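You operate a simulated robot arm through the tools that you are given. There is no shell and no other tool.

You are at the controls of a simulated two-armed robot. One attempt, no reset.

Task
Fetch the black tie bundle and set it on the blue filter panel on the top of the yellow dryer. Pick up the red hose stub with one hand, pass it to the other hand and put it on the top of the steel table. Any order will do.

It is judged by the outcome, as a careful person would: the job done as asked, and still so three seconds after it is handed in. It fails if anything else is knocked over, pushed out of place, dropped, spilled or broken.

Robot
Two 6-joint arms with two-finger grippers on one trunk, on a base that drives. Base frame: it is fixed to the floor where the robot stands at the start and does not move with it; the origin is under the middle of the robot, x ahead of it, y to its left, z up. Readings come in mm, degrees, newtons and seconds.
The left shoulder is at the start at [30, 178, 913], the right one opposite. With the tool pointing down near the work surface each hand reaches from about 100 to 840 mm from the robot's upright axis, wherever it stands, measured 20 degrees to its own side. Places, roughly: black tie bundle (15x3x3 cm) [-3700, -1300, 900]; blue filter panel [-1750, -3250, 1000]; red hose stub [250, -2250, 1000]; top of the steel table [1000, -1500, 800]. Payload 2.54 kg a hand.
Tool frame (each hand has its own): the origin (TCP) lies between the finger pads and is the grasp point; the fingertips stand 30 mm ahead of it; z points along the fingers, y is the line along which they close. The gripper opens to 116 mm. The gripper's body begins 95 mm behind the TCP.
Orientation is that of the tool frame in the base frame, as [roll, pitch, yaw] about the fixed x, y, z axes, in that order (R = Rz(yaw) Ry(pitch) Rx(roll)). With the fingers straight down and closing along the base's y, the tool's x points along the base's -x, its y along +y and its z along -z.

Tools
- The arms move only by the tool step_arm. It takes "left_motion", "right_motion" or both (then of equal length, played together; a hand with none holds still); each is a list that holds one entry, the list of rows, each a list of 7 numbers: the shift along the base's x, y, z in cm, then the turn, a rotation vector about the base's x, y, z in degrees, then the opening, from 0 (shut) to 1 (fully open). In form: [[[x, y, z, rx, ry, rz, fingers], ...]]. A call has 1 to 20 rows; each row is the pose to reach, as a shift and turn from the pose commanded when the call began. Rows are played at 5 a second. More than 50 mm and 8.6 degrees between two rows, or a gripper value outside its range, and nothing of the call is played. A pose out of reach is approached as far as the arm can. The call stops where the force on the tool passes 40 N (or 10 N more than at its start, if that is more) or the arm is blocked; 0.2 s more then pass. Each finger travels about 153 mm/s and halts on what it meets, pressing with about 43 N; the grip force reading is that of the motor and also rises with nothing between the fingers. The clock runs only during rows and for 0.2 s after the last one: add rows that repeat a pose to give the fingers time. It gives the time, the measured TCP pose, the force on the tool (base axes), the opening and the grip force at its end, in the units of the frame above (readings bear some noise), with the torque about the TCP (base axes, N m) and any sound that the robot's microphone picked up.
- Cameras (640 x 400 px; columns grow to the right, rows downward): "scene" is now at [72.8, 8.7, 1642.6]; the picture's right is [0.07, -1.00, 0.00], its down [-0.70, -0.05, -0.71] and it looks along [0.71, 0.05, -0.70] (base axes); focal length 256 px, centre (320, 200). "left" rides on the left gripper at [69, 15, -122] in its tool frame; the picture's right is [-0.21, 0.98, 0.00], its down [-0.83, -0.18, -0.53] and it looks along [-0.52, -0.11, 0.85] (tool axes); focal length 251 px, centre (320, 200). "right" rides on the right gripper at [69, -15, -122] in its tool frame; the picture's right is [0.21, 0.98, 0.00], its down [-0.83, 0.18, -0.53] and it looks along [-0.52, 0.11, 0.85] (tool axes); focal length 251 px, centre (320, 200). There is no depth. A picture from a camera that has moved, and an enlarged one, comes with that camera's place and axes in the base frame and with its lens. The place of the scene camera against the robot may be out by one fixed shift of up to 25 mm in any direction.
- camera(camera): a new picture of that camera. No time passes.
- move_column(by): slides the trunk up (or, below 0, down) by that many mm; the arms and the scene camera ride with it, the base frame stays. It gives what a move gives, with no picture.
- roll_base(legs): drives the robot by 1 to 6 legs, each [ahead, left, turn to the left] in mm, mm and degrees, along the robot's own axes; the way and the turn of a leg run together, so that a leg with both is an arc; at most 1500 mm and 180 degrees a leg. The arms and the cameras ride along, it lands a little off, and it stops where it bumps. It gives what a move gives.
- turn_head(pan, tilt): turns the head with the scene camera to pan (to the left, within 143 degrees either way) and tilt (down, from -29 to 69), counted from straight ahead of the robot. It gives what a move gives.
- inspect(camera, box): a new picture of the part [left, top, right, bottom] of that camera's present view, enlarged. No time passes.
- finish_job(): hands the job in; it is judged then, once.

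Nothing tells you exact positions but the pictures and the camera data. Unless the task says otherwise, let go and move clear before handing in.

The tools are called after "Emit:" as name(argument=value, ...) on one line, values as JSON. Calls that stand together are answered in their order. step_arm: Moves the arms, as the interface text tells. Its arguments: {"type":"object","properties":{"left_motion":{"type":"array"},"right_motion":{"type":"array"}},"required":[]} The other tools are called the same way: move_column (by) slides the trunk up or down; roll_base (legs) drives the base; turn_head (pan, tilt) turns the head that bears the scene camera; camera (camera) takes a picture; inspect (camera, box) takes an enlarged picture of a part of a camera's view; finish_job () hands the job in.

At the start:

```text
time_s: 0.0
left_tcp_pos: [440.0, 192.5, 1061.1]
left_tool_rot: [180.0, 0.0, 180.0]
left_force: [0.0, 0.9, -0.5]
left_ft_torque: [0.0, 0.0, -0.01]
left_finger_gap: 115.4
left_finger_force: 0.1
right_tcp_pos: [484.8, -230.3, 1138.2]
right_tool_rot: [179.9, -0.1, -180.0]
right_force: [-0.1, -0.6, -0.6]
right_ft_torque: [0.03, 0.01, 0.0]
right_finger_gap: 115.9
right_finger_force: 0.0
trunk travel left (down, up): [-125.0, 415.0]
robot x, y, heading: [0.5, 2.0, -0.1]
head pan, tilt: [4.3, 44.4]
```

scene: 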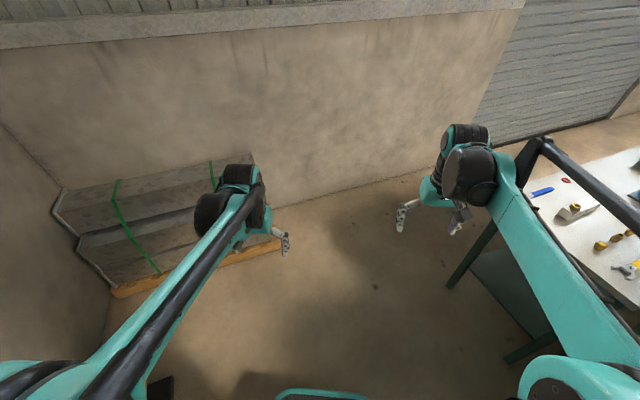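
right: 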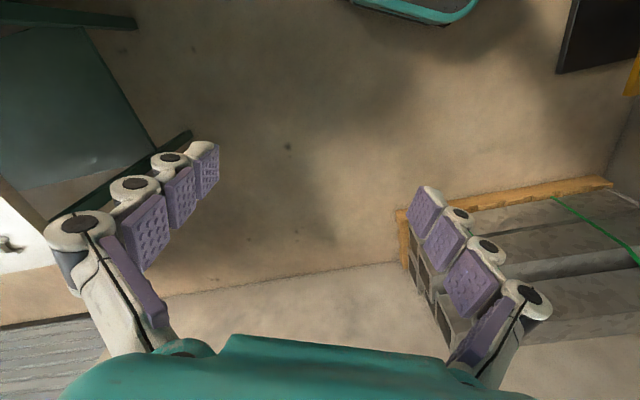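
left: 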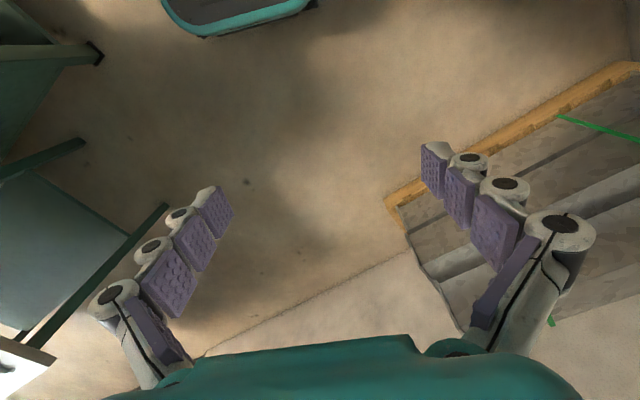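

I see a wall ahead, planks on the left, and a workbench to the right. I will look around with the head to map the room before driving.

Emit:
turn_head(pan=-60, tilt=25)

Emit:
camera(camera="scene")

Emit:
turn_head(pan=-130, tilt=20)

Emit:
camera(camera="scene")

Emit:
turn_head(pan=140, tilt=20)

Emit:
camera(camera="scene")

```text
time_s: 1.4
left_tcp_pos: [439.5, 194.0, 1061.1]
left_tool_rot: [180.0, 0.1, -180.0]
left_force: [-0.7, -0.6, 0.5]
left_ft_torque: [0.02, -0.01, 0.02]
left_finger_gap: 115.8
left_finger_force: 0.1
right_tcp_pos: [483.8, -230.0, 1139.3]
right_tool_rot: [-180.0, 0.0, 180.0]
right_force: [0.2, 0.1, -0.4]
right_ft_torque: [0.0, 0.01, -0.02]
right_finger_gap: 116.2
right_finger_force: 0.1
trunk travel left (down, up): [-125.0, 415.0]
robot x, y, heading: [0.0, 1.6, 0.0]
head pan, tilt: [-60.0, 25.0]
```

```text
taken
camera scene: at [37.4, -77.2, 1672.2], right [-0.87, -0.5, 0.0], down [-0.21, 0.37, -0.91], along [0.45, -0.78, -0.42], focal length 256 px, centre (320, 200)
```

scene: 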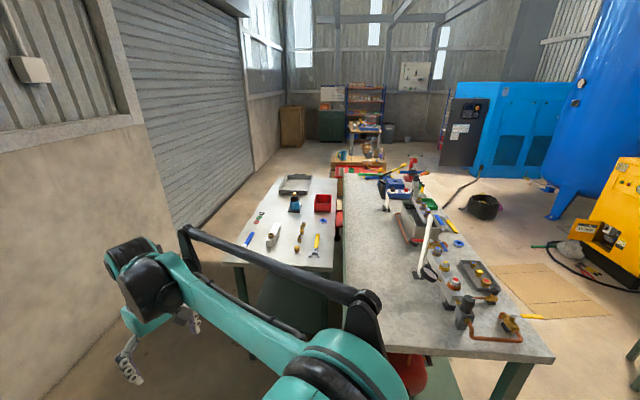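

```text
time_s: 2.8
left_tcp_pos: [439.8, 193.6, 1060.6]
left_tool_rot: [-180.0, -0.1, 180.0]
left_force: [0.8, -0.1, -1.1]
left_ft_torque: [0.0, -0.04, 0.02]
left_finger_gap: 115.9
left_finger_force: 0.1
right_tcp_pos: [485.0, -230.7, 1139.3]
right_tool_rot: [-180.0, 0.0, 180.0]
right_force: [-0.4, -0.2, 0.1]
right_ft_torque: [0.02, -0.03, -0.01]
right_finger_gap: 116.3
right_finger_force: 0.1
trunk travel left (down, up): [-125.0, 415.0]
robot x, y, heading: [1.3, -0.8, -0.1]
head pan, tilt: [-130.0, 20.0]
```

```text
taken
camera scene: at [-68.6, -68.8, 1680.4], right [-0.77, 0.64, 0.0], down [0.22, 0.26, -0.94], along [-0.6, -0.72, -0.34], focal length 256 px, centre (320, 200)
```

scene: 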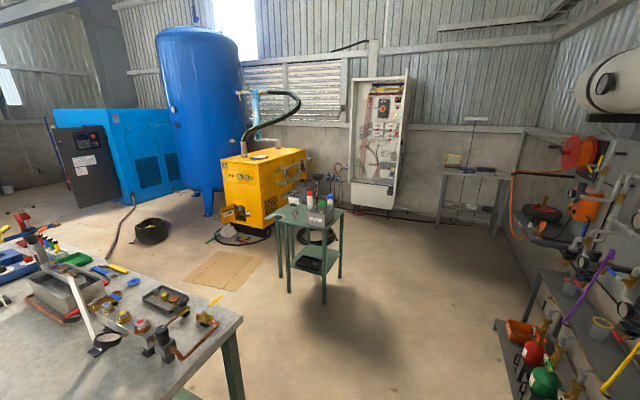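

```text
time_s: 6.5
left_tcp_pos: [439.1, 193.7, 1060.2]
left_tool_rot: [179.9, 0.0, 180.0]
left_force: [0.5, -0.1, 0.1]
left_ft_torque: [-0.01, -0.01, 0.0]
left_finger_gap: 116.1
left_finger_force: 0.1
right_tcp_pos: [485.1, -229.7, 1138.8]
right_tool_rot: [180.0, 0.0, 180.0]
right_force: [-0.5, -0.4, -0.5]
right_ft_torque: [-0.01, 0.0, 0.0]
right_finger_gap: 116.0
right_finger_force: 0.1
trunk travel left (down, up): [-125.0, 415.0]
robot x, y, heading: [-2.8, 0.5, 0.0]
head pan, tilt: [140.0, 20.0]
```

```text
taken
camera scene: at [-80.1, 62.5, 1680.4], right [0.64, 0.77, 0.0], down [0.26, -0.22, -0.94], along [-0.72, 0.6, -0.34], focal length 256 px, centre (320, 200)
```

scene: 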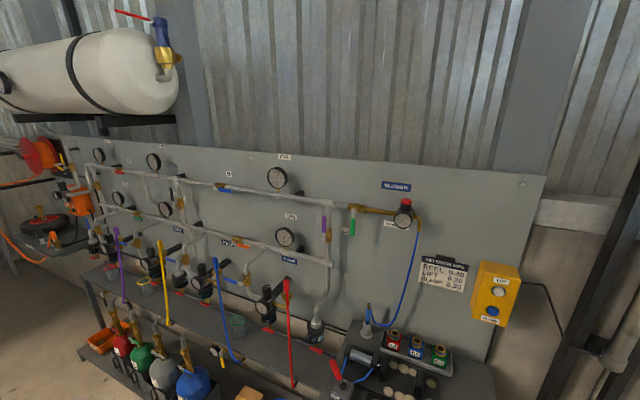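

The tie bundle seems to be on the small table by the cabinet, the dryer is the yellow machine, and the hose stub is on the bench to my right. I'll zoom in on each.

Emit:
turn_head(pan=-80, tilt=25)

Emit:
camera(camera="scene")

Emit:
inspect(camera="scene", box=[220, 120, 420, 245])

Emit:
inspect(camera="scene", box=[120, 140, 320, 265])

Emit:
turn_head(pan=-140, tilt=25)

Emit:
camera(camera="scene")

Emit:
inspect(camera="scene", box=[370, 110, 470, 172])

Emit:
inspect(camera="scene", box=[160, 60, 320, 160])

```text
time_s: 9.7
left_tcp_pos: [439.9, 191.6, 1061.8]
left_tool_rot: [180.0, 0.0, 180.0]
left_force: [0.4, 0.8, 0.9]
left_ft_torque: [0.0, -0.01, 0.03]
left_finger_gap: 116.2
left_finger_force: 0.0
right_tcp_pos: [484.3, -230.5, 1139.1]
right_tool_rot: [-179.9, 0.0, -180.0]
right_force: [-1.1, -0.1, 0.0]
right_ft_torque: [0.02, 0.0, 0.01]
right_finger_gap: 115.7
right_finger_force: 0.0
trunk travel left (down, up): [-125.0, 415.0]
robot x, y, heading: [0.8, 2.7, 0.1]
head pan, tilt: [-80.0, 25.0]
```

```text
taken
camera scene: at [7.3, -88.1, 1672.3], right [-0.98, -0.17, 0.0], down [-0.07, 0.42, -0.91], along [0.16, -0.89, -0.42], focal length 256 px, centre (320, 200)
```

scene: 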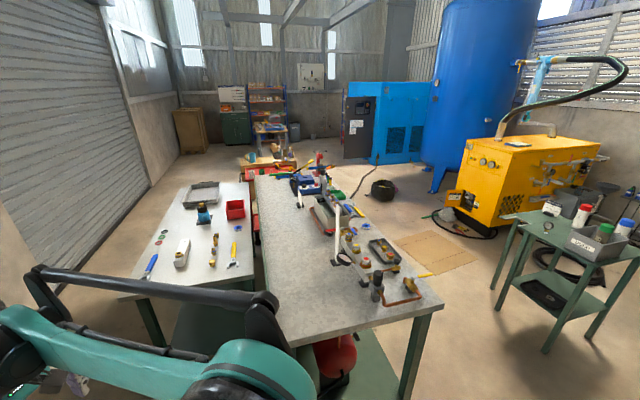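

```text
3.20 times, centred on (320, 182) of scene
camera zoom: at [7.3, -88.1, 1672.3], right [-0.98, -0.17, 0.0], down [-0.07, 0.42, -0.91], along [0.16, -0.89, -0.42], focal length 818 px, centre (320, 256)
```

zoom: 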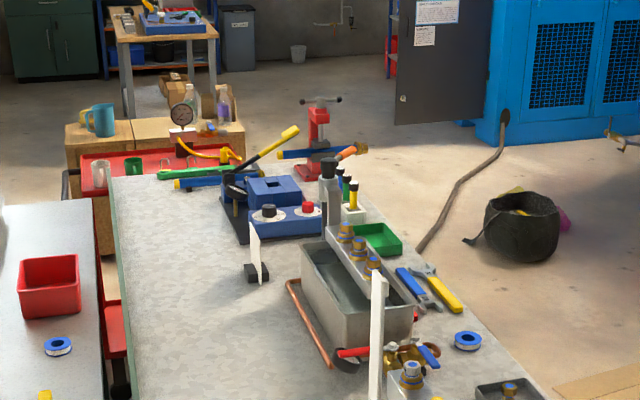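

```text
3.20 times, centred on (220, 202) of scene
camera zoom: at [7.3, -88.1, 1672.3], right [-0.98, -0.17, 0.0], down [-0.07, 0.42, -0.91], along [0.16, -0.89, -0.42], focal length 818 px, centre (640, 192)
```

zoom: 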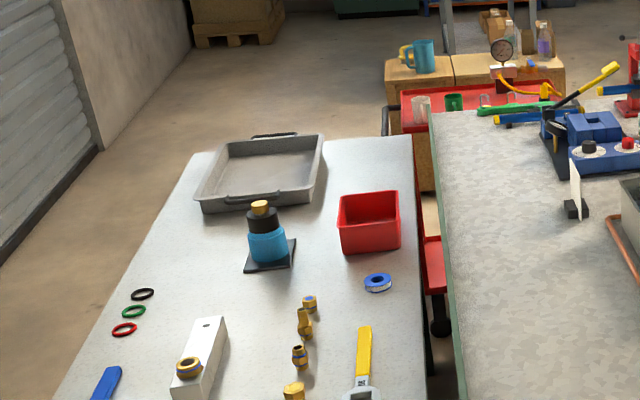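

```text
time_s: 11.0
left_tcp_pos: [439.5, 192.7, 1061.5]
left_tool_rot: [-179.9, 0.0, 180.0]
left_force: [0.1, 0.7, 0.8]
left_ft_torque: [-0.03, 0.0, 0.01]
left_finger_gap: 115.9
left_finger_force: 0.1
right_tcp_pos: [485.4, -229.3, 1139.4]
right_tool_rot: [-179.9, -0.1, 180.0]
right_force: [0.6, 0.0, -0.6]
right_ft_torque: [-0.01, 0.02, 0.0]
right_finger_gap: 116.1
right_finger_force: 0.0
trunk travel left (down, up): [-125.0, 415.0]
robot x, y, heading: [-1.4, 1.0, 0.2]
head pan, tilt: [-140.0, 25.0]
```

```text
taken
camera scene: at [-79.3, -56.7, 1672.3], right [-0.64, 0.77, 0.0], down [0.32, 0.27, -0.91], along [-0.69, -0.58, -0.42], focal length 256 px, centre (320, 200)
```

scene: 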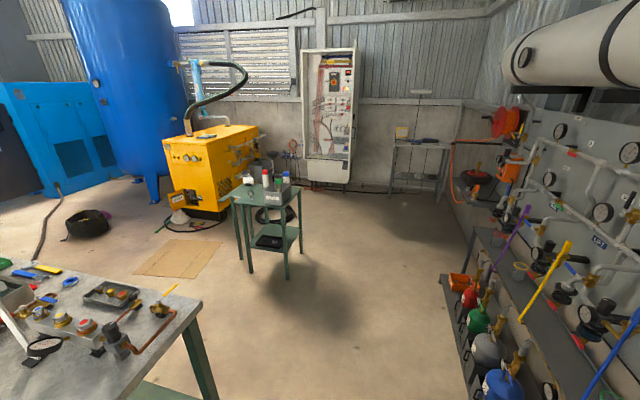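

```text
6.40 times, centred on (420, 141) of scene
camera zoom: at [-79.3, -56.7, 1672.3], right [-0.64, 0.77, 0.0], down [0.32, 0.27, -0.91], along [-0.69, -0.58, -0.42], focal length 1636 px, centre (-320, 578)
```

zoom: 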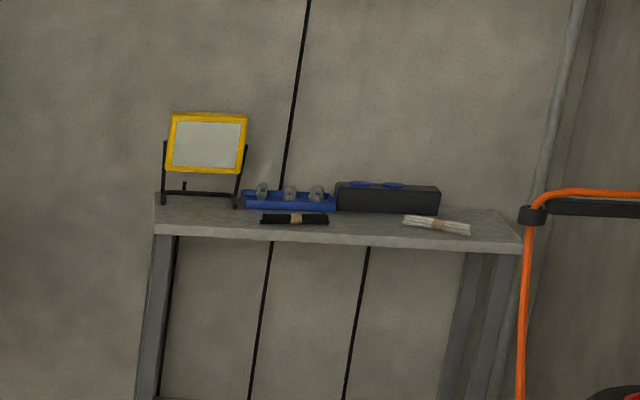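

```text
4.00 times, centred on (240, 110) of scene
camera zoom: at [-79.3, -56.7, 1672.3], right [-0.64, 0.77, 0.0], down [0.32, 0.27, -0.91], along [-0.69, -0.58, -0.42], focal length 1022 px, centre (640, 560)
```

zoom: 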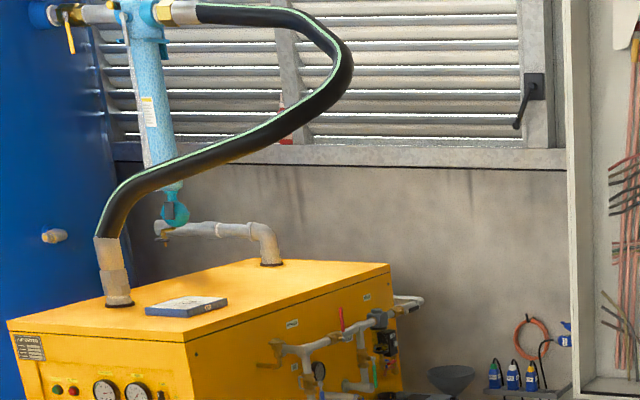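

The black bundle with a tan band lies on the little bench near its front edge, and the blue panel lies on top of the yellow dryer. First I tuck the arms in and turn to face the little bench.

Emit:
step_arm(left_motion=[[[-4, 0, 0, 0, 0, 0, 1], [-8, 0, 1, 0, 0, 0, 1], [-12, 0, 2, 0, 0, 0, 1], [-15, 0, 4, 0, 0, 0, 1]]], right_motion=[[[-4, 0, 0, 0, 0, 0, 1], [-8, 0, 0, 0, 0, 0, 1], [-12, 0, 0, 0, 0, 0, 1], [-16, 0, 0, 0, 0, 0, 1]]])

Emit:
roll_base(legs=[[0, 0, -153.5]])

Emit:
turn_head(pan=0, tilt=30)

Emit:
camera(camera="scene")

```text
time_s: 12.0
left_tcp_pos: [287.2, 193.0, 1102.5]
left_tool_rot: [180.0, 0.1, 180.0]
left_force: [0.0, -0.4, -0.1]
left_ft_torque: [0.01, -0.02, -0.02]
left_finger_gap: 115.9
left_finger_force: 0.0
right_tcp_pos: [323.0, -229.8, 1140.2]
right_tool_rot: [180.0, 0.1, 180.0]
right_force: [-0.5, 0.1, 0.5]
right_ft_torque: [0.0, -0.04, -0.02]
right_finger_gap: 116.3
right_finger_force: 0.1
trunk travel left (down, up): [-125.0, 415.0]
robot x, y, heading: [0.2, -1.9, -0.1]
head pan, tilt: [-140.0, 25.0]
```

```text
time_s: 18.6
left_tcp_pos: [-171.0, -304.4, 1100.9]
left_tool_rot: [-179.9, 0.0, 26.9]
left_force: [-0.3, 0.6, 0.4]
left_ft_torque: [-0.01, -0.02, -0.03]
left_finger_gap: 116.1
left_finger_force: 0.0
right_tcp_pos: [-395.0, 58.2, 1140.0]
right_tool_rot: [179.9, 0.0, 26.9]
right_force: [0.4, 0.2, 0.0]
right_ft_torque: [0.02, -0.02, 0.01]
right_finger_gap: 115.7
right_finger_force: 0.1
trunk travel left (down, up): [-125.0, 415.0]
robot x, y, heading: [2.0, -1.5, -153.2]
head pan, tilt: [-140.0, 25.0]
```

```text
time_s: 20.9
left_tcp_pos: [-171.0, -304.0, 1099.6]
left_tool_rot: [-179.9, 0.0, 26.9]
left_force: [-0.9, 0.9, 0.5]
left_ft_torque: [0.0, -0.02, 0.05]
left_finger_gap: 116.0
left_finger_force: 0.1
right_tcp_pos: [-394.0, 58.1, 1140.1]
right_tool_rot: [-180.0, 0.0, 27.0]
right_force: [0.8, 0.0, 0.1]
right_ft_torque: [0.03, 0.03, 0.01]
right_finger_gap: 116.3
right_finger_force: 0.1
trunk travel left (down, up): [-125.0, 415.0]
robot x, y, heading: [-2.9, -3.0, -153.1]
head pan, tilt: [0.0, 30.0]
```

```text
taken
camera scene: at [-33.0, -24.8, 1664.3], right [-0.45, 0.89, 0.0], down [0.45, 0.23, -0.87], along [-0.77, -0.39, -0.5], focal length 256 px, centre (320, 200)
```

scene: 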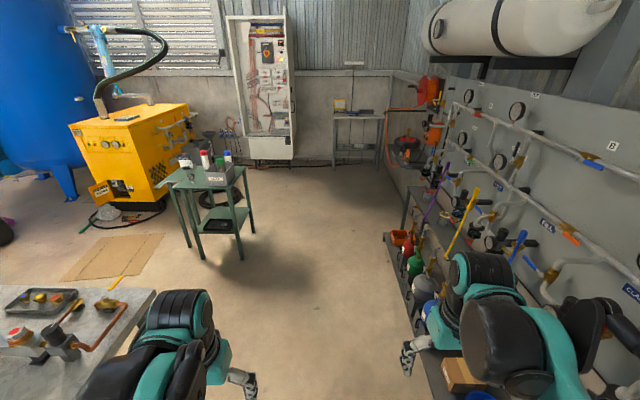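

The path to the small bench is clear between the trolley on the left and the pipe shelf on the right. I drive ahead 2 m along the middle and look again.

Emit:
roll_base(legs=[[1000, 50, 0], [1000, 0, 0]])

Emit:
turn_head(pan=-15, tilt=30)

Emit:
camera(camera="scene")

```text
time_s: 30.9
left_tcp_pos: [-1930.1, -1261.0, 1101.1]
left_tool_rot: [180.0, 0.0, 27.2]
left_force: [-0.4, -0.8, 0.2]
left_ft_torque: [0.02, -0.03, 0.0]
left_finger_gap: 116.0
left_finger_force: 0.0
right_tcp_pos: [-2153.9, -898.7, 1140.2]
right_tool_rot: [-179.9, 0.0, 27.2]
right_force: [0.8, -0.3, 0.6]
right_ft_torque: [0.02, -0.02, 0.01]
right_finger_gap: 115.9
right_finger_force: 0.1
trunk travel left (down, up): [-125.0, 415.0]
robot x, y, heading: [-1761.5, -952.5, -152.5]
head pan, tilt: [0.0, 30.0]
```

```text
time_s: 31.6
left_tcp_pos: [-1929.1, -1260.4, 1101.6]
left_tool_rot: [-180.0, 0.1, 27.3]
left_force: [0.8, 0.2, 0.0]
left_ft_torque: [-0.01, -0.02, 0.03]
left_finger_gap: 116.0
left_finger_force: 0.0
right_tcp_pos: [-2152.6, -898.5, 1139.9]
right_tool_rot: [-179.9, -0.1, 27.2]
right_force: [0.0, 0.2, -1.0]
right_ft_torque: [0.02, 0.01, 0.01]
right_finger_gap: 116.1
right_finger_force: 0.0
trunk travel left (down, up): [-125.0, 415.0]
robot x, y, heading: [-1762.8, -956.0, -152.8]
head pan, tilt: [-15.0, 30.0]
```

```text
taken
camera scene: at [-1801.0, -958.9, 1664.3], right [-0.21, 0.98, 0.0], down [0.49, 0.11, -0.87], along [-0.85, -0.18, -0.5], focal length 256 px, centre (320, 200)
```

scene: 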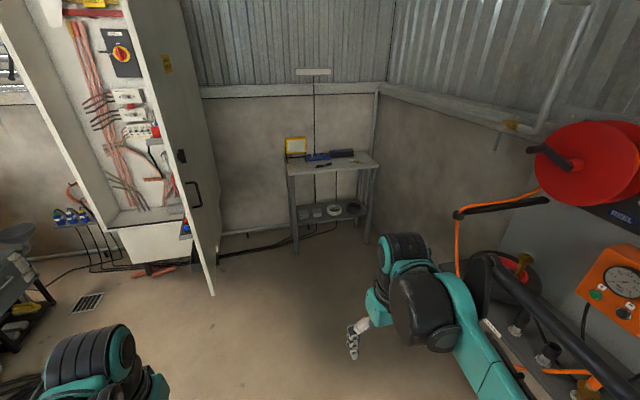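

The small bench is ahead to the right. I zoom in to locate the bundle.

Emit:
inspect(camera="scene", box=[270, 125, 390, 200])

```text
5.33 times, centred on (330, 162) of scene
camera zoom: at [-1801.0, -958.9, 1664.3], right [-0.21, 0.98, 0.0], down [0.49, 0.11, -0.87], along [-0.85, -0.18, -0.5], focal length 1363 px, centre (267, 400)
```

zoom: 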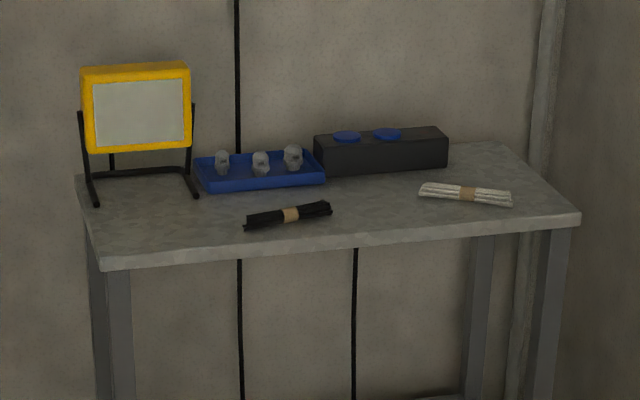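

The bundle lies at about (-3630, -1326, 895), some 70 mm behind the bench's front edge, turned about 10° from it. I drive up so it comes before the right hand.

Emit:
roll_base(legs=[[800, 0, 0], [400, -330, 0]])

Emit:
turn_head(pan=-10, tilt=50)

Emit:
camera(camera="scene")

Emit:
camera(camera="right")

```text
time_s: 35.8
left_tcp_pos: [-2630.4, -1624.3, 1099.6]
left_tool_rot: [180.0, -0.5, 28.1]
left_force: [1.2, 1.6, -0.6]
left_ft_torque: [-0.11, 0.07, 0.15]
left_finger_gap: 115.9
left_finger_force: 0.0
right_tcp_pos: [-2860.1, -1267.7, 1139.4]
right_tool_rot: [-180.0, 0.0, 27.6]
right_force: [0.3, -0.6, -0.4]
right_ft_torque: [0.01, 0.01, -0.04]
right_finger_gap: 115.9
right_finger_force: 0.0
trunk travel left (down, up): [-125.0, 415.0]
robot x, y, heading: [-2469.1, -1324.6, -152.2]
head pan, tilt: [-15.0, 30.0]
stopped in leg 1: the force on the tool passed its limit at 44 N (the readings are from after the stop); the commanded pose is now the measured one
```

```text
time_s: 36.7
left_tcp_pos: [-2629.4, -1625.0, 1100.2]
left_tool_rot: [180.0, -0.6, 28.1]
left_force: [2.1, 1.6, -0.3]
left_ft_torque: [-0.15, 0.14, 0.25]
left_finger_gap: 116.3
left_finger_force: 0.1
right_tcp_pos: [-2859.8, -1265.8, 1140.1]
right_tool_rot: [179.9, 0.0, 27.7]
right_force: [0.3, 0.5, -0.7]
right_ft_torque: [0.0, 0.01, 0.0]
right_finger_gap: 115.9
right_finger_force: 0.1
trunk travel left (down, up): [-125.0, 415.0]
robot x, y, heading: [-2467.9, -1318.4, -152.7]
head pan, tilt: [-10.0, 50.0]
```

```text
taken
camera scene: at [-2491.2, -1327.3, 1634.8], right [-0.3, 0.95, 0.0], down [0.73, 0.23, -0.64], along [-0.61, -0.19, -0.77], focal length 256 px, centre (320, 200)
```

scene: 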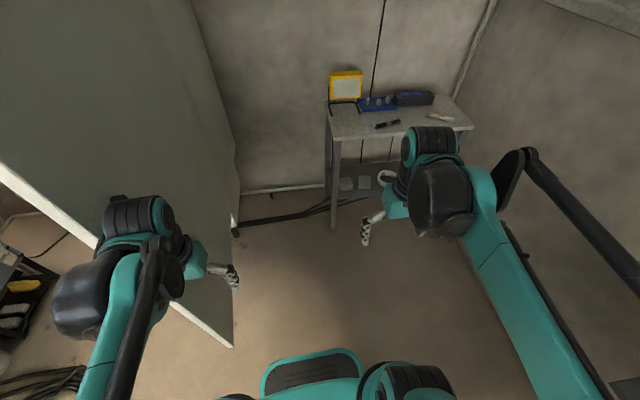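

```text
taken
camera right: at [-2806.6, -1221.7, 1261.9], right [0.64, -0.77, 0.0], down [-0.65, -0.54, 0.53], along [-0.41, -0.34, -0.85], focal length 251 px, centre (320, 200)
```

right: 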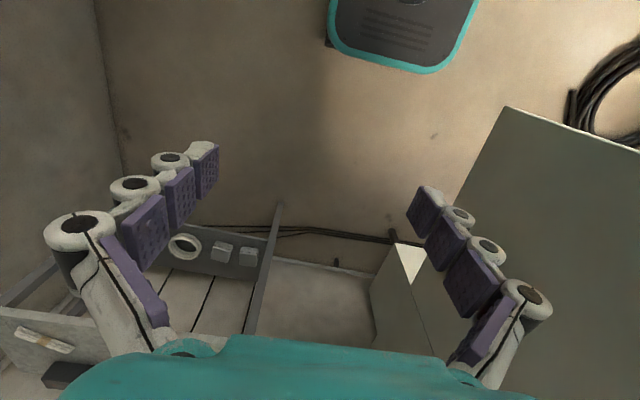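

The left gripper grazed the open cabinet door on the left and the drive stopped. I look to both sides before moving sideways.

Emit:
turn_head(pan=-90, tilt=30)

Emit:
camera(camera="scene")

Emit:
turn_head(pan=50, tilt=40)

Emit:
camera(camera="scene")

Emit:
camera(camera="left")

```text
time_s: 38.2
left_tcp_pos: [-2629.6, -1623.3, 1101.2]
left_tool_rot: [-180.0, -0.5, 28.1]
left_force: [2.7, 1.7, -0.1]
left_ft_torque: [-0.18, 0.2, 0.28]
left_finger_gap: 115.9
left_finger_force: 0.0
right_tcp_pos: [-2859.9, -1266.6, 1139.2]
right_tool_rot: [-180.0, 0.0, 27.6]
right_force: [0.0, 0.4, 0.0]
right_ft_torque: [0.05, 0.03, -0.03]
right_finger_gap: 116.0
right_finger_force: 0.1
trunk travel left (down, up): [-125.0, 415.0]
robot x, y, heading: [-2467.1, -1320.7, -152.5]
head pan, tilt: [-90.0, 30.0]
```

```text
taken
camera scene: at [-2459.7, -1223.9, 1664.3], right [0.89, 0.46, 0.0], down [0.23, -0.44, -0.87], along [-0.4, 0.77, -0.5], focal length 256 px, centre (320, 200)
```

scene: 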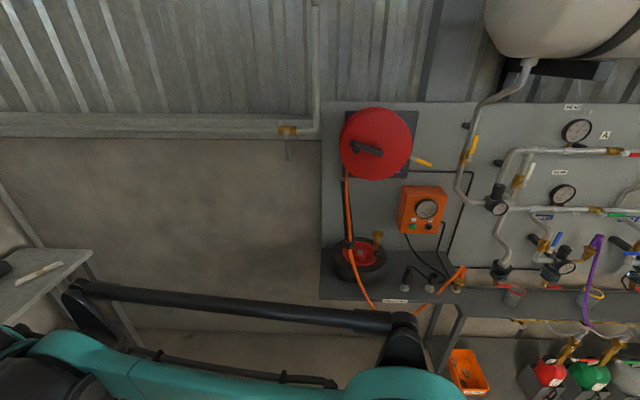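

```text
time_s: 40.4
left_tcp_pos: [-2629.8, -1623.7, 1099.2]
left_tool_rot: [180.0, -0.6, 28.1]
left_force: [2.2, 3.1, 0.6]
left_ft_torque: [-0.13, 0.11, 0.26]
left_finger_gap: 116.1
left_finger_force: 0.0
right_tcp_pos: [-2860.4, -1266.6, 1139.6]
right_tool_rot: [180.0, 0.0, 27.6]
right_force: [0.0, -0.1, 0.0]
right_ft_torque: [-0.02, 0.03, -0.03]
right_finger_gap: 116.0
right_finger_force: 0.0
trunk travel left (down, up): [-125.0, 415.0]
robot x, y, heading: [-2468.2, -1319.4, -152.6]
head pan, tilt: [50.0, 40.0]
```

```text
taken
camera scene: at [-2436.1, -1387.0, 1649.0], right [-0.98, 0.22, 0.0], down [0.14, 0.63, -0.77], along [-0.17, -0.75, -0.64], focal length 256 px, centre (320, 200)
```

scene: 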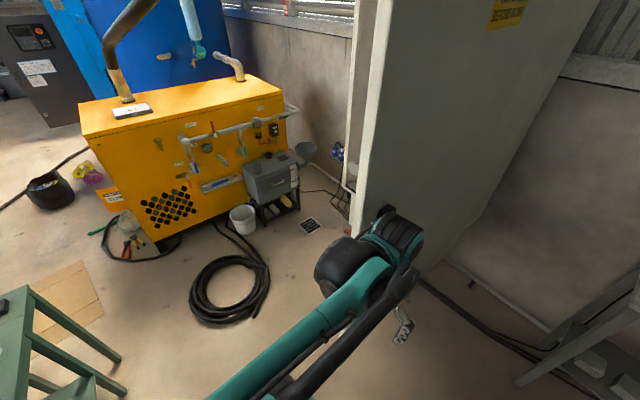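

```text
taken
camera left: at [-2563.0, -1606.6, 1223.6], right [0.27, -0.96, 0.0], down [-0.82, -0.23, 0.53], along [-0.51, -0.14, -0.85], focal length 251 px, centre (320, 200)
```

left: 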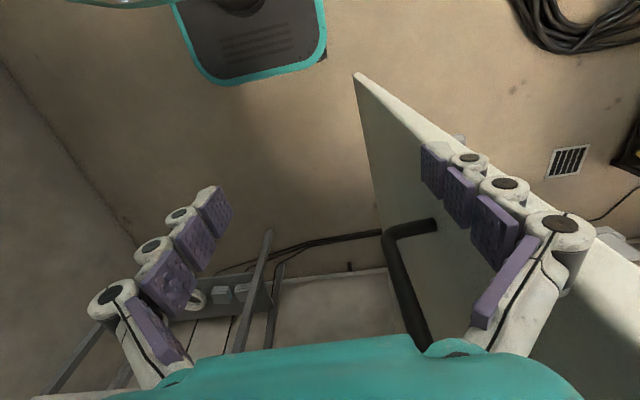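

The left wrist touched the door's edge; the door lies about 430 mm to my left. There is room on the right, so I shift right first and then go ahead.

Emit:
roll_base(legs=[[-20, -190, 0], [540, -150, 0]])

Emit:
camera(camera="scene")

Emit:
turn_head(pan=-10, tilt=55)

Emit:
camera(camera="scene")

Emit:
camera(camera="right")

```text
time_s: 44.8
left_tcp_pos: [-3250.1, -1564.3, 1100.2]
left_tool_rot: [-180.0, -0.6, 27.9]
left_force: [-1.2, 0.1, 0.6]
left_ft_torque: [0.01, -0.01, -0.01]
left_finger_gap: 116.0
left_finger_force: 0.0
right_tcp_pos: [-3478.6, -1204.8, 1139.2]
right_tool_rot: [-180.0, 0.0, 27.4]
right_force: [-0.3, -0.3, 0.4]
right_ft_torque: [0.02, -0.02, -0.02]
right_finger_gap: 116.3
right_finger_force: 0.0
trunk travel left (down, up): [-125.0, 415.0]
robot x, y, heading: [-3085.6, -1261.1, -152.9]
head pan, tilt: [50.0, 40.0]
```

```text
taken
camera scene: at [-3056.5, -1327.4, 1648.9], right [-0.98, 0.22, 0.0], down [0.14, 0.63, -0.77], along [-0.17, -0.75, -0.64], focal length 256 px, centre (320, 200)
```

scene: 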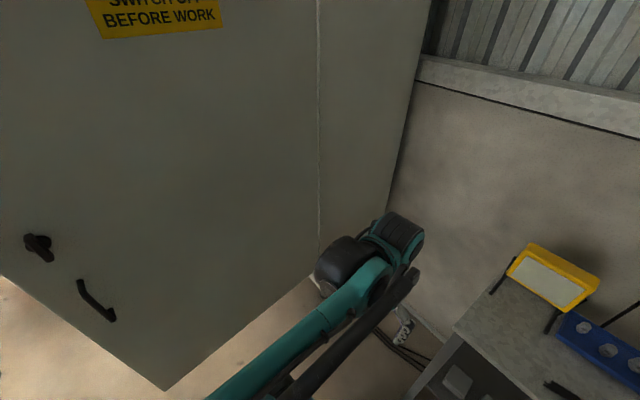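

```text
time_s: 46.1
left_tcp_pos: [-3249.2, -1564.9, 1100.9]
left_tool_rot: [-180.0, -0.7, 27.9]
left_force: [0.4, 0.2, 0.1]
left_ft_torque: [0.03, 0.0, 0.02]
left_finger_gap: 116.2
left_finger_force: 0.0
right_tcp_pos: [-3479.1, -1204.8, 1139.5]
right_tool_rot: [-179.9, 0.0, 27.4]
right_force: [-0.3, -0.2, 1.2]
right_ft_torque: [0.0, -0.01, 0.0]
right_finger_gap: 116.0
right_finger_force: 0.1
trunk travel left (down, up): [-125.0, 415.0]
robot x, y, heading: [-3087.7, -1262.0, -152.8]
head pan, tilt: [-10.0, 55.0]
```

```text
taken
camera scene: at [-3106.0, -1265.9, 1628.3], right [-0.3, 0.95, 0.0], down [0.78, 0.25, -0.57], along [-0.55, -0.17, -0.82], focal length 256 px, centre (320, 200)
```

scene: 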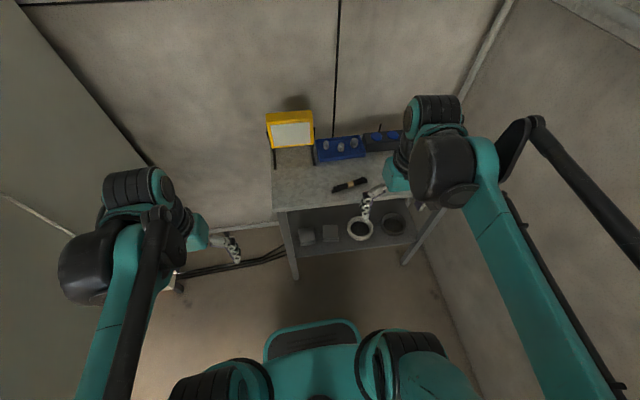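

```text
taken
camera right: at [-3425.6, -1160.8, 1261.8], right [0.64, -0.77, 0.0], down [-0.65, -0.54, 0.53], along [-0.41, -0.34, -0.85], focal length 251 px, centre (320, 200)
```

right: 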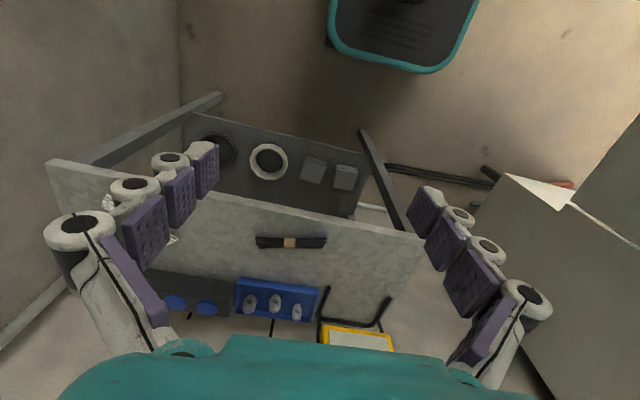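

The right hand's camera shows the bundle at about (-3708, -1322, 897), axis about 127°. I move the right hand over it, turning it so the fingers close across the bundle.

Emit:
step_arm(right_motion=[[[-2.3, -1.2, 0, 0, 0, -8, 0.8], [-4.6, -2.4, 0, 0, 0, -16, 0.6], [-6.9, -3.5, 0, 0, 0, -24, 0.6], [-9.2, -4.7, 0, 0, 0, -32, 0.6], [-11.5, -5.9, 0, 0, 0, -40, 0.6], [-13.7, -7, 0, 0, 0, -48, 0.6], [-16, -8.2, 0, 0, 0, -56, 0.6], [-18.3, -9.4, 0, 0, 0, -64, 0.6], [-20.6, -10.5, 0, 0, 0, -72, 0.6], [-22.9, -11.7, 0, 0, 0, -80.3, 0.6], [-22.9, -11.7, -5, 0, 0, -80.3, 0.6], [-22.9, -11.7, -8, 0, 0, -80.3, 0.6]]])

Emit:
camera(camera="right")

Emit:
camera(camera="scene")

```text
time_s: 48.7
left_tcp_pos: [-3249.7, -1564.4, 1100.9]
left_tool_rot: [-180.0, -0.7, 27.8]
left_force: [0.2, -0.4, -0.8]
left_ft_torque: [0.02, -0.03, -0.01]
left_finger_gap: 116.2
left_finger_force: 0.0
right_tcp_pos: [-3708.6, -1323.2, 1059.7]
right_tool_rot: [180.0, 0.0, -52.8]
right_force: [-0.1, 0.4, -0.5]
right_ft_torque: [0.03, -0.03, 0.0]
right_finger_gap: 69.4
right_finger_force: 0.0
trunk travel left (down, up): [-125.0, 415.0]
robot x, y, heading: [-3080.6, -1256.1, -152.8]
head pan, tilt: [-10.0, 55.0]
```

```text
taken
camera right: at [-3655.1, -1369.5, 1181.4], right [-0.65, -0.76, 0.0], down [-0.64, 0.55, 0.53], along [-0.41, 0.35, -0.85], focal length 251 px, centre (320, 200)
```

right: 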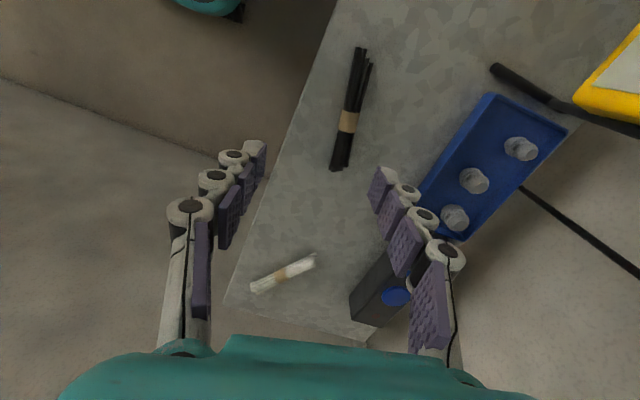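

```text
taken
camera scene: at [-3106.6, -1266.1, 1628.2], right [-0.3, 0.95, 0.0], down [0.78, 0.25, -0.57], along [-0.55, -0.17, -0.82], focal length 256 px, centre (320, 200)
```

scene: 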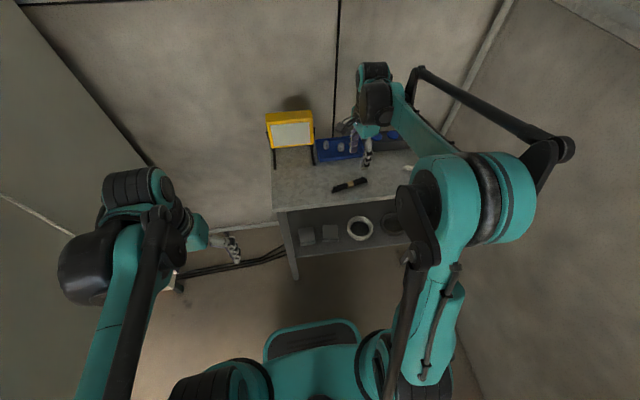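

Two views triangulate the bundle to (-3741, -1341, 855), lower than the rough hint. I centre over it and come down part way to check.

Emit:
step_arm(right_motion=[[[-3.2, -1.8, 0, 0, 0, 2, 0.6], [-3.2, -1.8, -5, 0, 0, 2, 0.6], [-3.2, -1.8, -10, 0, 0, 2, 0.6], [-3.2, -1.8, -13, 0, 0, 2, 0.6]]])

Emit:
camera(camera="right")

Emit:
inspect(camera="scene", box=[280, 100, 440, 200])

```text
time_s: 49.7
left_tcp_pos: [-3250.6, -1564.3, 1099.8]
left_tool_rot: [180.0, -0.6, 27.9]
left_force: [-0.4, 0.9, -0.9]
left_ft_torque: [0.02, -0.03, 0.01]
left_finger_gap: 116.0
left_finger_force: 0.0
right_tcp_pos: [-3738.9, -1341.2, 929.0]
right_tool_rot: [-180.0, -0.1, -51.0]
right_force: [-0.1, -0.8, -0.4]
right_ft_torque: [0.03, 0.0, 0.05]
right_finger_gap: 69.7
right_finger_force: 0.0
trunk travel left (down, up): [-125.0, 415.0]
robot x, y, heading: [-3083.8, -1260.8, -152.3]
head pan, tilt: [-10.0, 55.0]
```

```text
taken
camera right: at [-3685.1, -1385.7, 1050.9], right [-0.62, -0.78, 0.0], down [-0.66, 0.53, 0.53], along [-0.42, 0.33, -0.85], focal length 251 px, centre (320, 200)
```

right: 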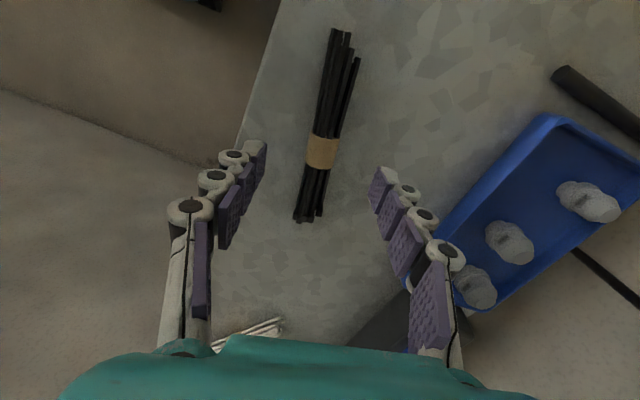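

```text
4.00 times, centred on (360, 150) of scene
camera zoom: at [-3106.0, -1265.7, 1628.3], right [-0.3, 0.95, 0.0], down [0.78, 0.25, -0.57], along [-0.55, -0.17, -0.82], focal length 1022 px, centre (160, 400)
```

zoom: 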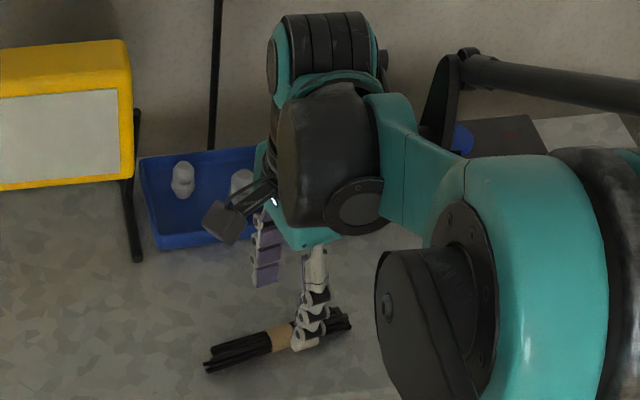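

The bundle sits centred between the fingers. I go down to just above the bench top and close.

Emit:
step_arm(right_motion=[[[-0.5, 0.2, -2, 0, 0, 2, 0.6], [-0.5, 0.2, -4, 0, 0, 2, 0.6], [-0.5, 0.2, -4.7, 0, 0, 2, 0.6], [-0.5, 0.2, -5.3, 0, 0, 2, 0.6]]])

Emit:
camera(camera="right")

Emit:
inspect(camera="scene", box=[300, 140, 400, 202])

```text
time_s: 50.7
left_tcp_pos: [-3249.5, -1563.7, 1100.4]
left_tool_rot: [180.0, -0.5, 27.8]
left_force: [0.3, -0.2, -0.1]
left_ft_torque: [-0.03, 0.0, 0.0]
left_finger_gap: 116.0
left_finger_force: 0.0
right_tcp_pos: [-3745.5, -1338.8, 876.7]
right_tool_rot: [180.0, -0.1, -48.9]
right_force: [-0.2, -0.1, 0.2]
right_ft_torque: [0.01, 0.01, 0.01]
right_finger_gap: 69.6
right_finger_force: 0.1
trunk travel left (down, up): [-125.0, 415.0]
robot x, y, heading: [-3087.4, -1260.4, -152.3]
head pan, tilt: [-10.0, 55.0]
```

```text
taken
camera right: at [-3688.9, -1381.0, 998.9], right [-0.59, -0.8, 0.0], down [-0.68, 0.5, 0.53], along [-0.43, 0.32, -0.85], focal length 251 px, centre (320, 200)
```

right: 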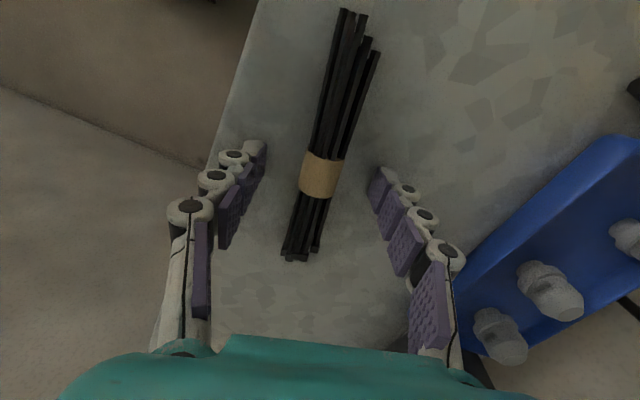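

```text
6.40 times, centred on (350, 171) of scene
camera zoom: at [-3106.1, -1265.9, 1628.3], right [-0.3, 0.95, 0.0], down [0.78, 0.25, -0.57], along [-0.55, -0.17, -0.82], focal length 1636 px, centre (128, 386)
```

zoom: 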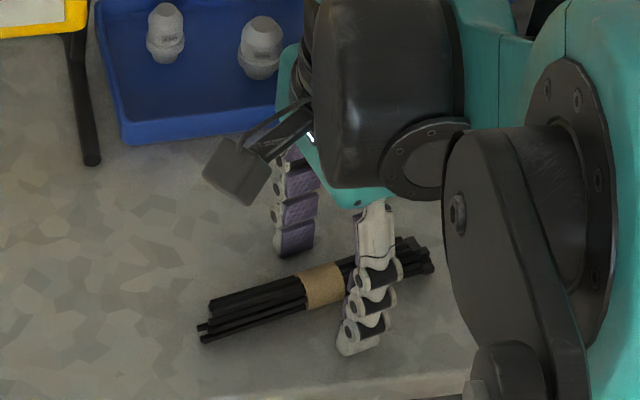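

The fingers straddle the tan band. I go a few mm lower and close.

Emit:
step_arm(right_motion=[[[0, 0, -0.4, 0, 0, 0, 0.6], [0, 0, -0.4, 0, 0, 0, 0.3], [0, 0, -0.4, 0, 0, 0, 0.15], [0, 0, -0.4, 0, 0, 0, 0.0], [0, 0, -0.4, 0, 0, 0, 0.0], [0, 0, -0.4, 0, 0, 0, 0.0]]])

Emit:
camera(camera="right")

```text
time_s: 51.2
left_tcp_pos: [-3244.9, -1561.6, 1101.6]
left_tool_rot: [-179.9, -0.3, 27.9]
left_force: [0.3, -0.1, -0.6]
left_ft_torque: [-0.04, 0.05, 0.0]
left_finger_gap: 115.8
left_finger_force: 0.1
right_tcp_pos: [-3740.4, -1334.5, 880.5]
right_tool_rot: [179.7, 0.2, -49.0]
right_force: [11.0, 8.8, 46.3]
right_ft_torque: [0.42, -0.75, -0.08]
right_finger_gap: 23.0
right_finger_force: 34.2
trunk travel left (down, up): [-125.0, 415.0]
robot x, y, heading: [-3083.8, -1262.0, -152.5]
head pan, tilt: [-10.0, 55.0]
stopped in row 2 (right hand): the force on the tool passed its limit at 48 N (the readings are from after the stop); the commanded pose is now the measured one
```

```text
taken
camera right: at [-3684.6, -1378.1, 1001.5], right [-0.6, -0.8, 0.0], down [-0.68, 0.5, 0.54], along [-0.43, 0.32, -0.84], focal length 251 px, centre (320, 200)
```

right: 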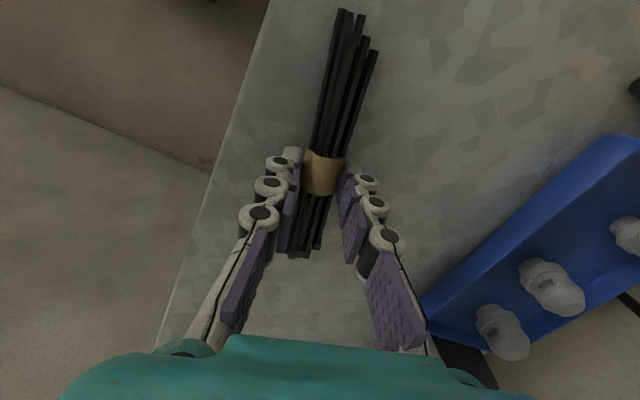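

The fingertips touched the bench as they closed round the bundle (gap 23 mm). I ease up a little while closing fully.

Emit:
step_arm(right_motion=[[[0, 0, 0.1, 0, 0, 0, 0], [0, 0, 0.2, 0, 0, 0, 0], [0, 0, 0.3, 0, 0, 0, 0], [0, 0, 0.3, 0, 0, 0, 0]]])

Emit:
camera(camera="right")

```text
time_s: 52.2
left_tcp_pos: [-3246.0, -1562.7, 1103.2]
left_tool_rot: [-179.9, -0.4, 28.0]
left_force: [0.5, -0.4, 0.2]
left_ft_torque: [-0.03, -0.02, 0.02]
left_finger_gap: 115.9
left_finger_force: 0.1
right_tcp_pos: [-3742.7, -1336.5, 880.0]
right_tool_rot: [179.7, 0.2, -49.0]
right_force: [13.8, 13.1, 32.3]
right_ft_torque: [0.62, -0.84, 0.03]
right_finger_gap: 22.6
right_finger_force: 43.0
trunk travel left (down, up): [-125.0, 415.0]
robot x, y, heading: [-3084.1, -1262.7, -152.7]
head pan, tilt: [-10.0, 55.0]
```

```text
taken
camera right: at [-3686.4, -1379.4, 1001.6], right [-0.59, -0.8, 0.0], down [-0.68, 0.5, 0.54], along [-0.43, 0.32, -0.84], focal length 251 px, centre (320, 200)
```

right: 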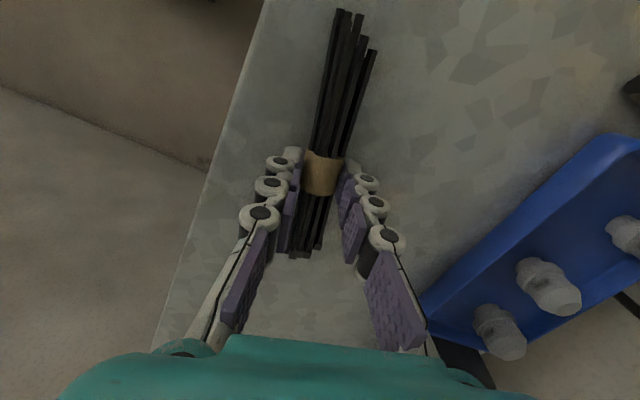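

The bundle is gripped at 43 N. I lift it.

Emit:
step_arm(right_motion=[[[0, 0, 1, 0, 0, 0, 0], [0, 0, 3, 0, 0, 0, 0], [0, 0, 6, 0, 0, 0, 0], [0, 0, 10, 0, 0, 0, 0], [0, 0, 14, 0, 0, 0, 0], [0, 0, 18, 0, 0, 0, 0], [0, 0, 22, 0, 0, 0, 0], [0, 0, 24, 0, 0, 0, 0]]])

Emit:
camera(camera="right")

Emit:
camera(camera="scene")

```text
time_s: 54.0
left_tcp_pos: [-3250.2, -1564.3, 1099.4]
left_tool_rot: [-180.0, -0.6, 27.8]
left_force: [0.2, -0.2, -0.4]
left_ft_torque: [0.02, -0.04, 0.02]
left_finger_gap: 116.0
left_finger_force: 0.1
right_tcp_pos: [-3744.9, -1338.2, 1117.3]
right_tool_rot: [179.8, 0.1, -48.9]
right_force: [0.0, -0.5, -0.3]
right_ft_torque: [0.0, 0.02, -0.02]
right_finger_gap: 0.1
right_finger_force: 28.4
trunk travel left (down, up): [-125.0, 415.0]
robot x, y, heading: [-3085.0, -1262.9, -152.8]
head pan, tilt: [-10.0, 55.0]
```

```text
taken
camera right: at [-3689.2, -1380.4, 1240.3], right [-0.59, -0.8, 0.0], down [-0.68, 0.5, 0.54], along [-0.43, 0.32, -0.84], focal length 251 px, centre (320, 200)
```

right: 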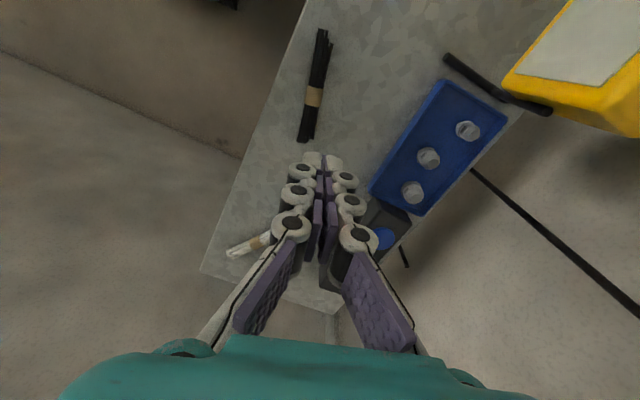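

```text
taken
camera scene: at [-3106.0, -1265.8, 1628.2], right [-0.3, 0.95, 0.0], down [0.78, 0.25, -0.57], along [-0.55, -0.17, -0.82], focal length 256 px, centre (320, 200)
```

scene: 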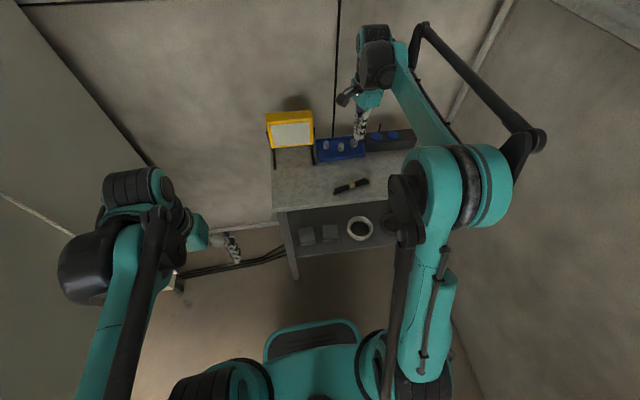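

The bundle slipped out and lies where it was; my grip was too high on it. I reopen, come down again and measure its height more carefully.

Emit:
step_arm(right_motion=[[[0.4, 0.3, -4, 0, 0, 0, 0.3], [0.8, 0.6, -8, 0, 0, 0, 0.5], [0.8, 0.6, -12, 0, 0, 0, 0.5], [0.8, 0.6, -16, 0, 0, 0, 0.5], [0.8, 0.6, -20, 0, 0, 0, 0.5]]])

Emit:
camera(camera="right")

Emit:
inspect(camera="scene", box=[300, 140, 400, 202])

```text
time_s: 55.2
left_tcp_pos: [-3251.2, -1564.4, 1100.2]
left_tool_rot: [180.0, -0.7, 27.9]
left_force: [-0.8, -0.2, 0.7]
left_ft_torque: [-0.03, -0.03, 0.0]
left_finger_gap: 115.9
left_finger_force: 0.0
right_tcp_pos: [-3738.5, -1332.6, 915.9]
right_tool_rot: [179.9, 0.1, -48.9]
right_force: [-0.3, -0.1, 0.8]
right_ft_torque: [0.01, 0.0, 0.01]
right_finger_gap: 58.1
right_finger_force: 0.0
trunk travel left (down, up): [-125.0, 415.0]
robot x, y, heading: [-3083.7, -1259.4, -152.8]
head pan, tilt: [-10.0, 55.0]
```

```text
taken
camera right: at [-3682.1, -1374.8, 1038.4], right [-0.59, -0.8, 0.0], down [-0.68, 0.5, 0.54], along [-0.43, 0.32, -0.84], focal length 251 px, centre (320, 200)
```

right: 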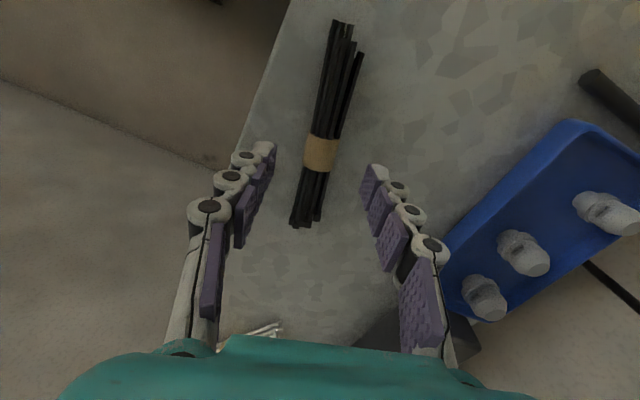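

```text
6.40 times, centred on (350, 171) of scene
camera zoom: at [-3107.2, -1266.0, 1628.2], right [-0.3, 0.95, 0.0], down [0.78, 0.25, -0.57], along [-0.55, -0.17, -0.82], focal length 1636 px, centre (128, 386)
```

zoom: 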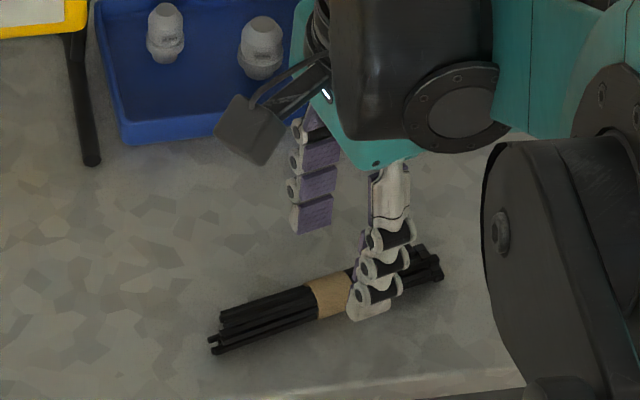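

The earlier grip shape (22.6 mm gap, upward push) tells me the fingers sat above the bundle's middle. I descend slowly with open fingers to feel for the bench top.

Emit:
step_arm(right_motion=[[[-0.2, 0.2, -3, 0, 0, 0, 0.55], [-0.2, 0.2, -4, 0, 0, 0, 0.55], [-0.2, 0.2, -4.4, 0, 0, 0, 0.55], [-0.2, 0.2, -4.8, 0, 0, 0, 0.55], [-0.2, 0.2, -5.2, 0, 0, 0, 0.55], [-0.2, 0.2, -5.6, 0, 0, 0, 0.55], [-0.2, 0.2, -6.0, 0, 0, 0, 0.55], [-0.2, 0.2, -6.4, 0, 0, 0, 0.55]]])

Emit:
inspect(camera="scene", box=[300, 140, 400, 202])

Emit:
camera(camera="right")

```text
time_s: 56.0
left_tcp_pos: [-3244.4, -1561.6, 1102.0]
left_tool_rot: [-179.9, -0.5, 27.9]
left_force: [-0.4, 0.8, 0.7]
left_ft_torque: [-0.04, 0.04, 0.0]
left_finger_gap: 116.3
left_finger_force: 0.0
right_tcp_pos: [-3735.3, -1327.6, 880.4]
right_tool_rot: [179.6, 0.3, -48.9]
right_force: [13.4, 9.5, 44.1]
right_ft_torque: [0.49, -0.7, 0.03]
right_finger_gap: 22.4
right_finger_force: 35.9
trunk travel left (down, up): [-125.0, 415.0]
robot x, y, heading: [-3086.8, -1261.5, -152.5]
head pan, tilt: [-10.0, 55.0]
stopped in row 4 (right hand): the force on the tool passed its limit at 57 N (the readings are from after the stop); the commanded pose is now the measured one
```

```text
6.40 times, centred on (350, 171) of scene
camera zoom: at [-3098.3, -1263.0, 1628.9], right [-0.3, 0.95, 0.0], down [0.78, 0.24, -0.58], along [-0.55, -0.17, -0.82], focal length 1636 px, centre (128, 386)
```

zoom: 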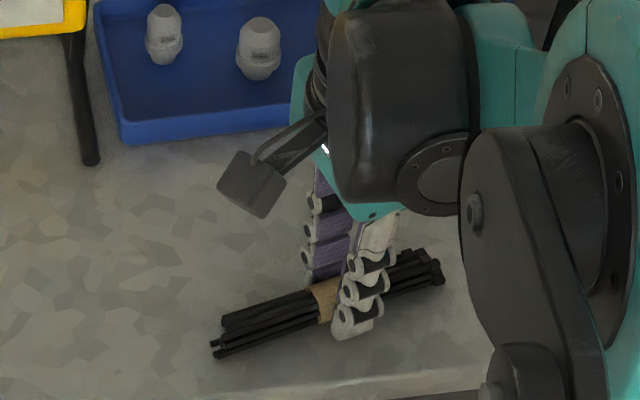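

```text
taken
camera right: at [-3679.4, -1369.6, 1001.5], right [-0.6, -0.8, 0.01], down [-0.67, 0.5, 0.54], along [-0.44, 0.32, -0.84], focal length 251 px, centre (320, 200)
```

right: 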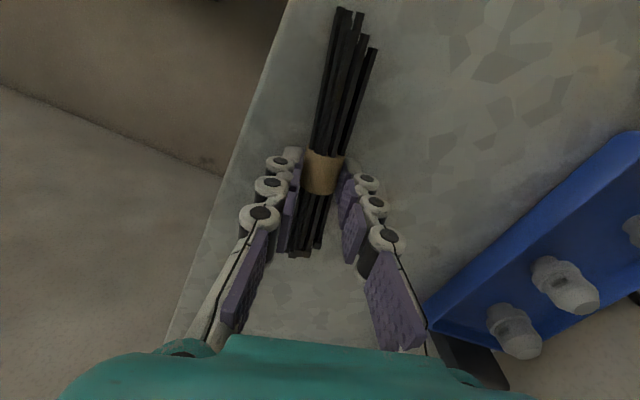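

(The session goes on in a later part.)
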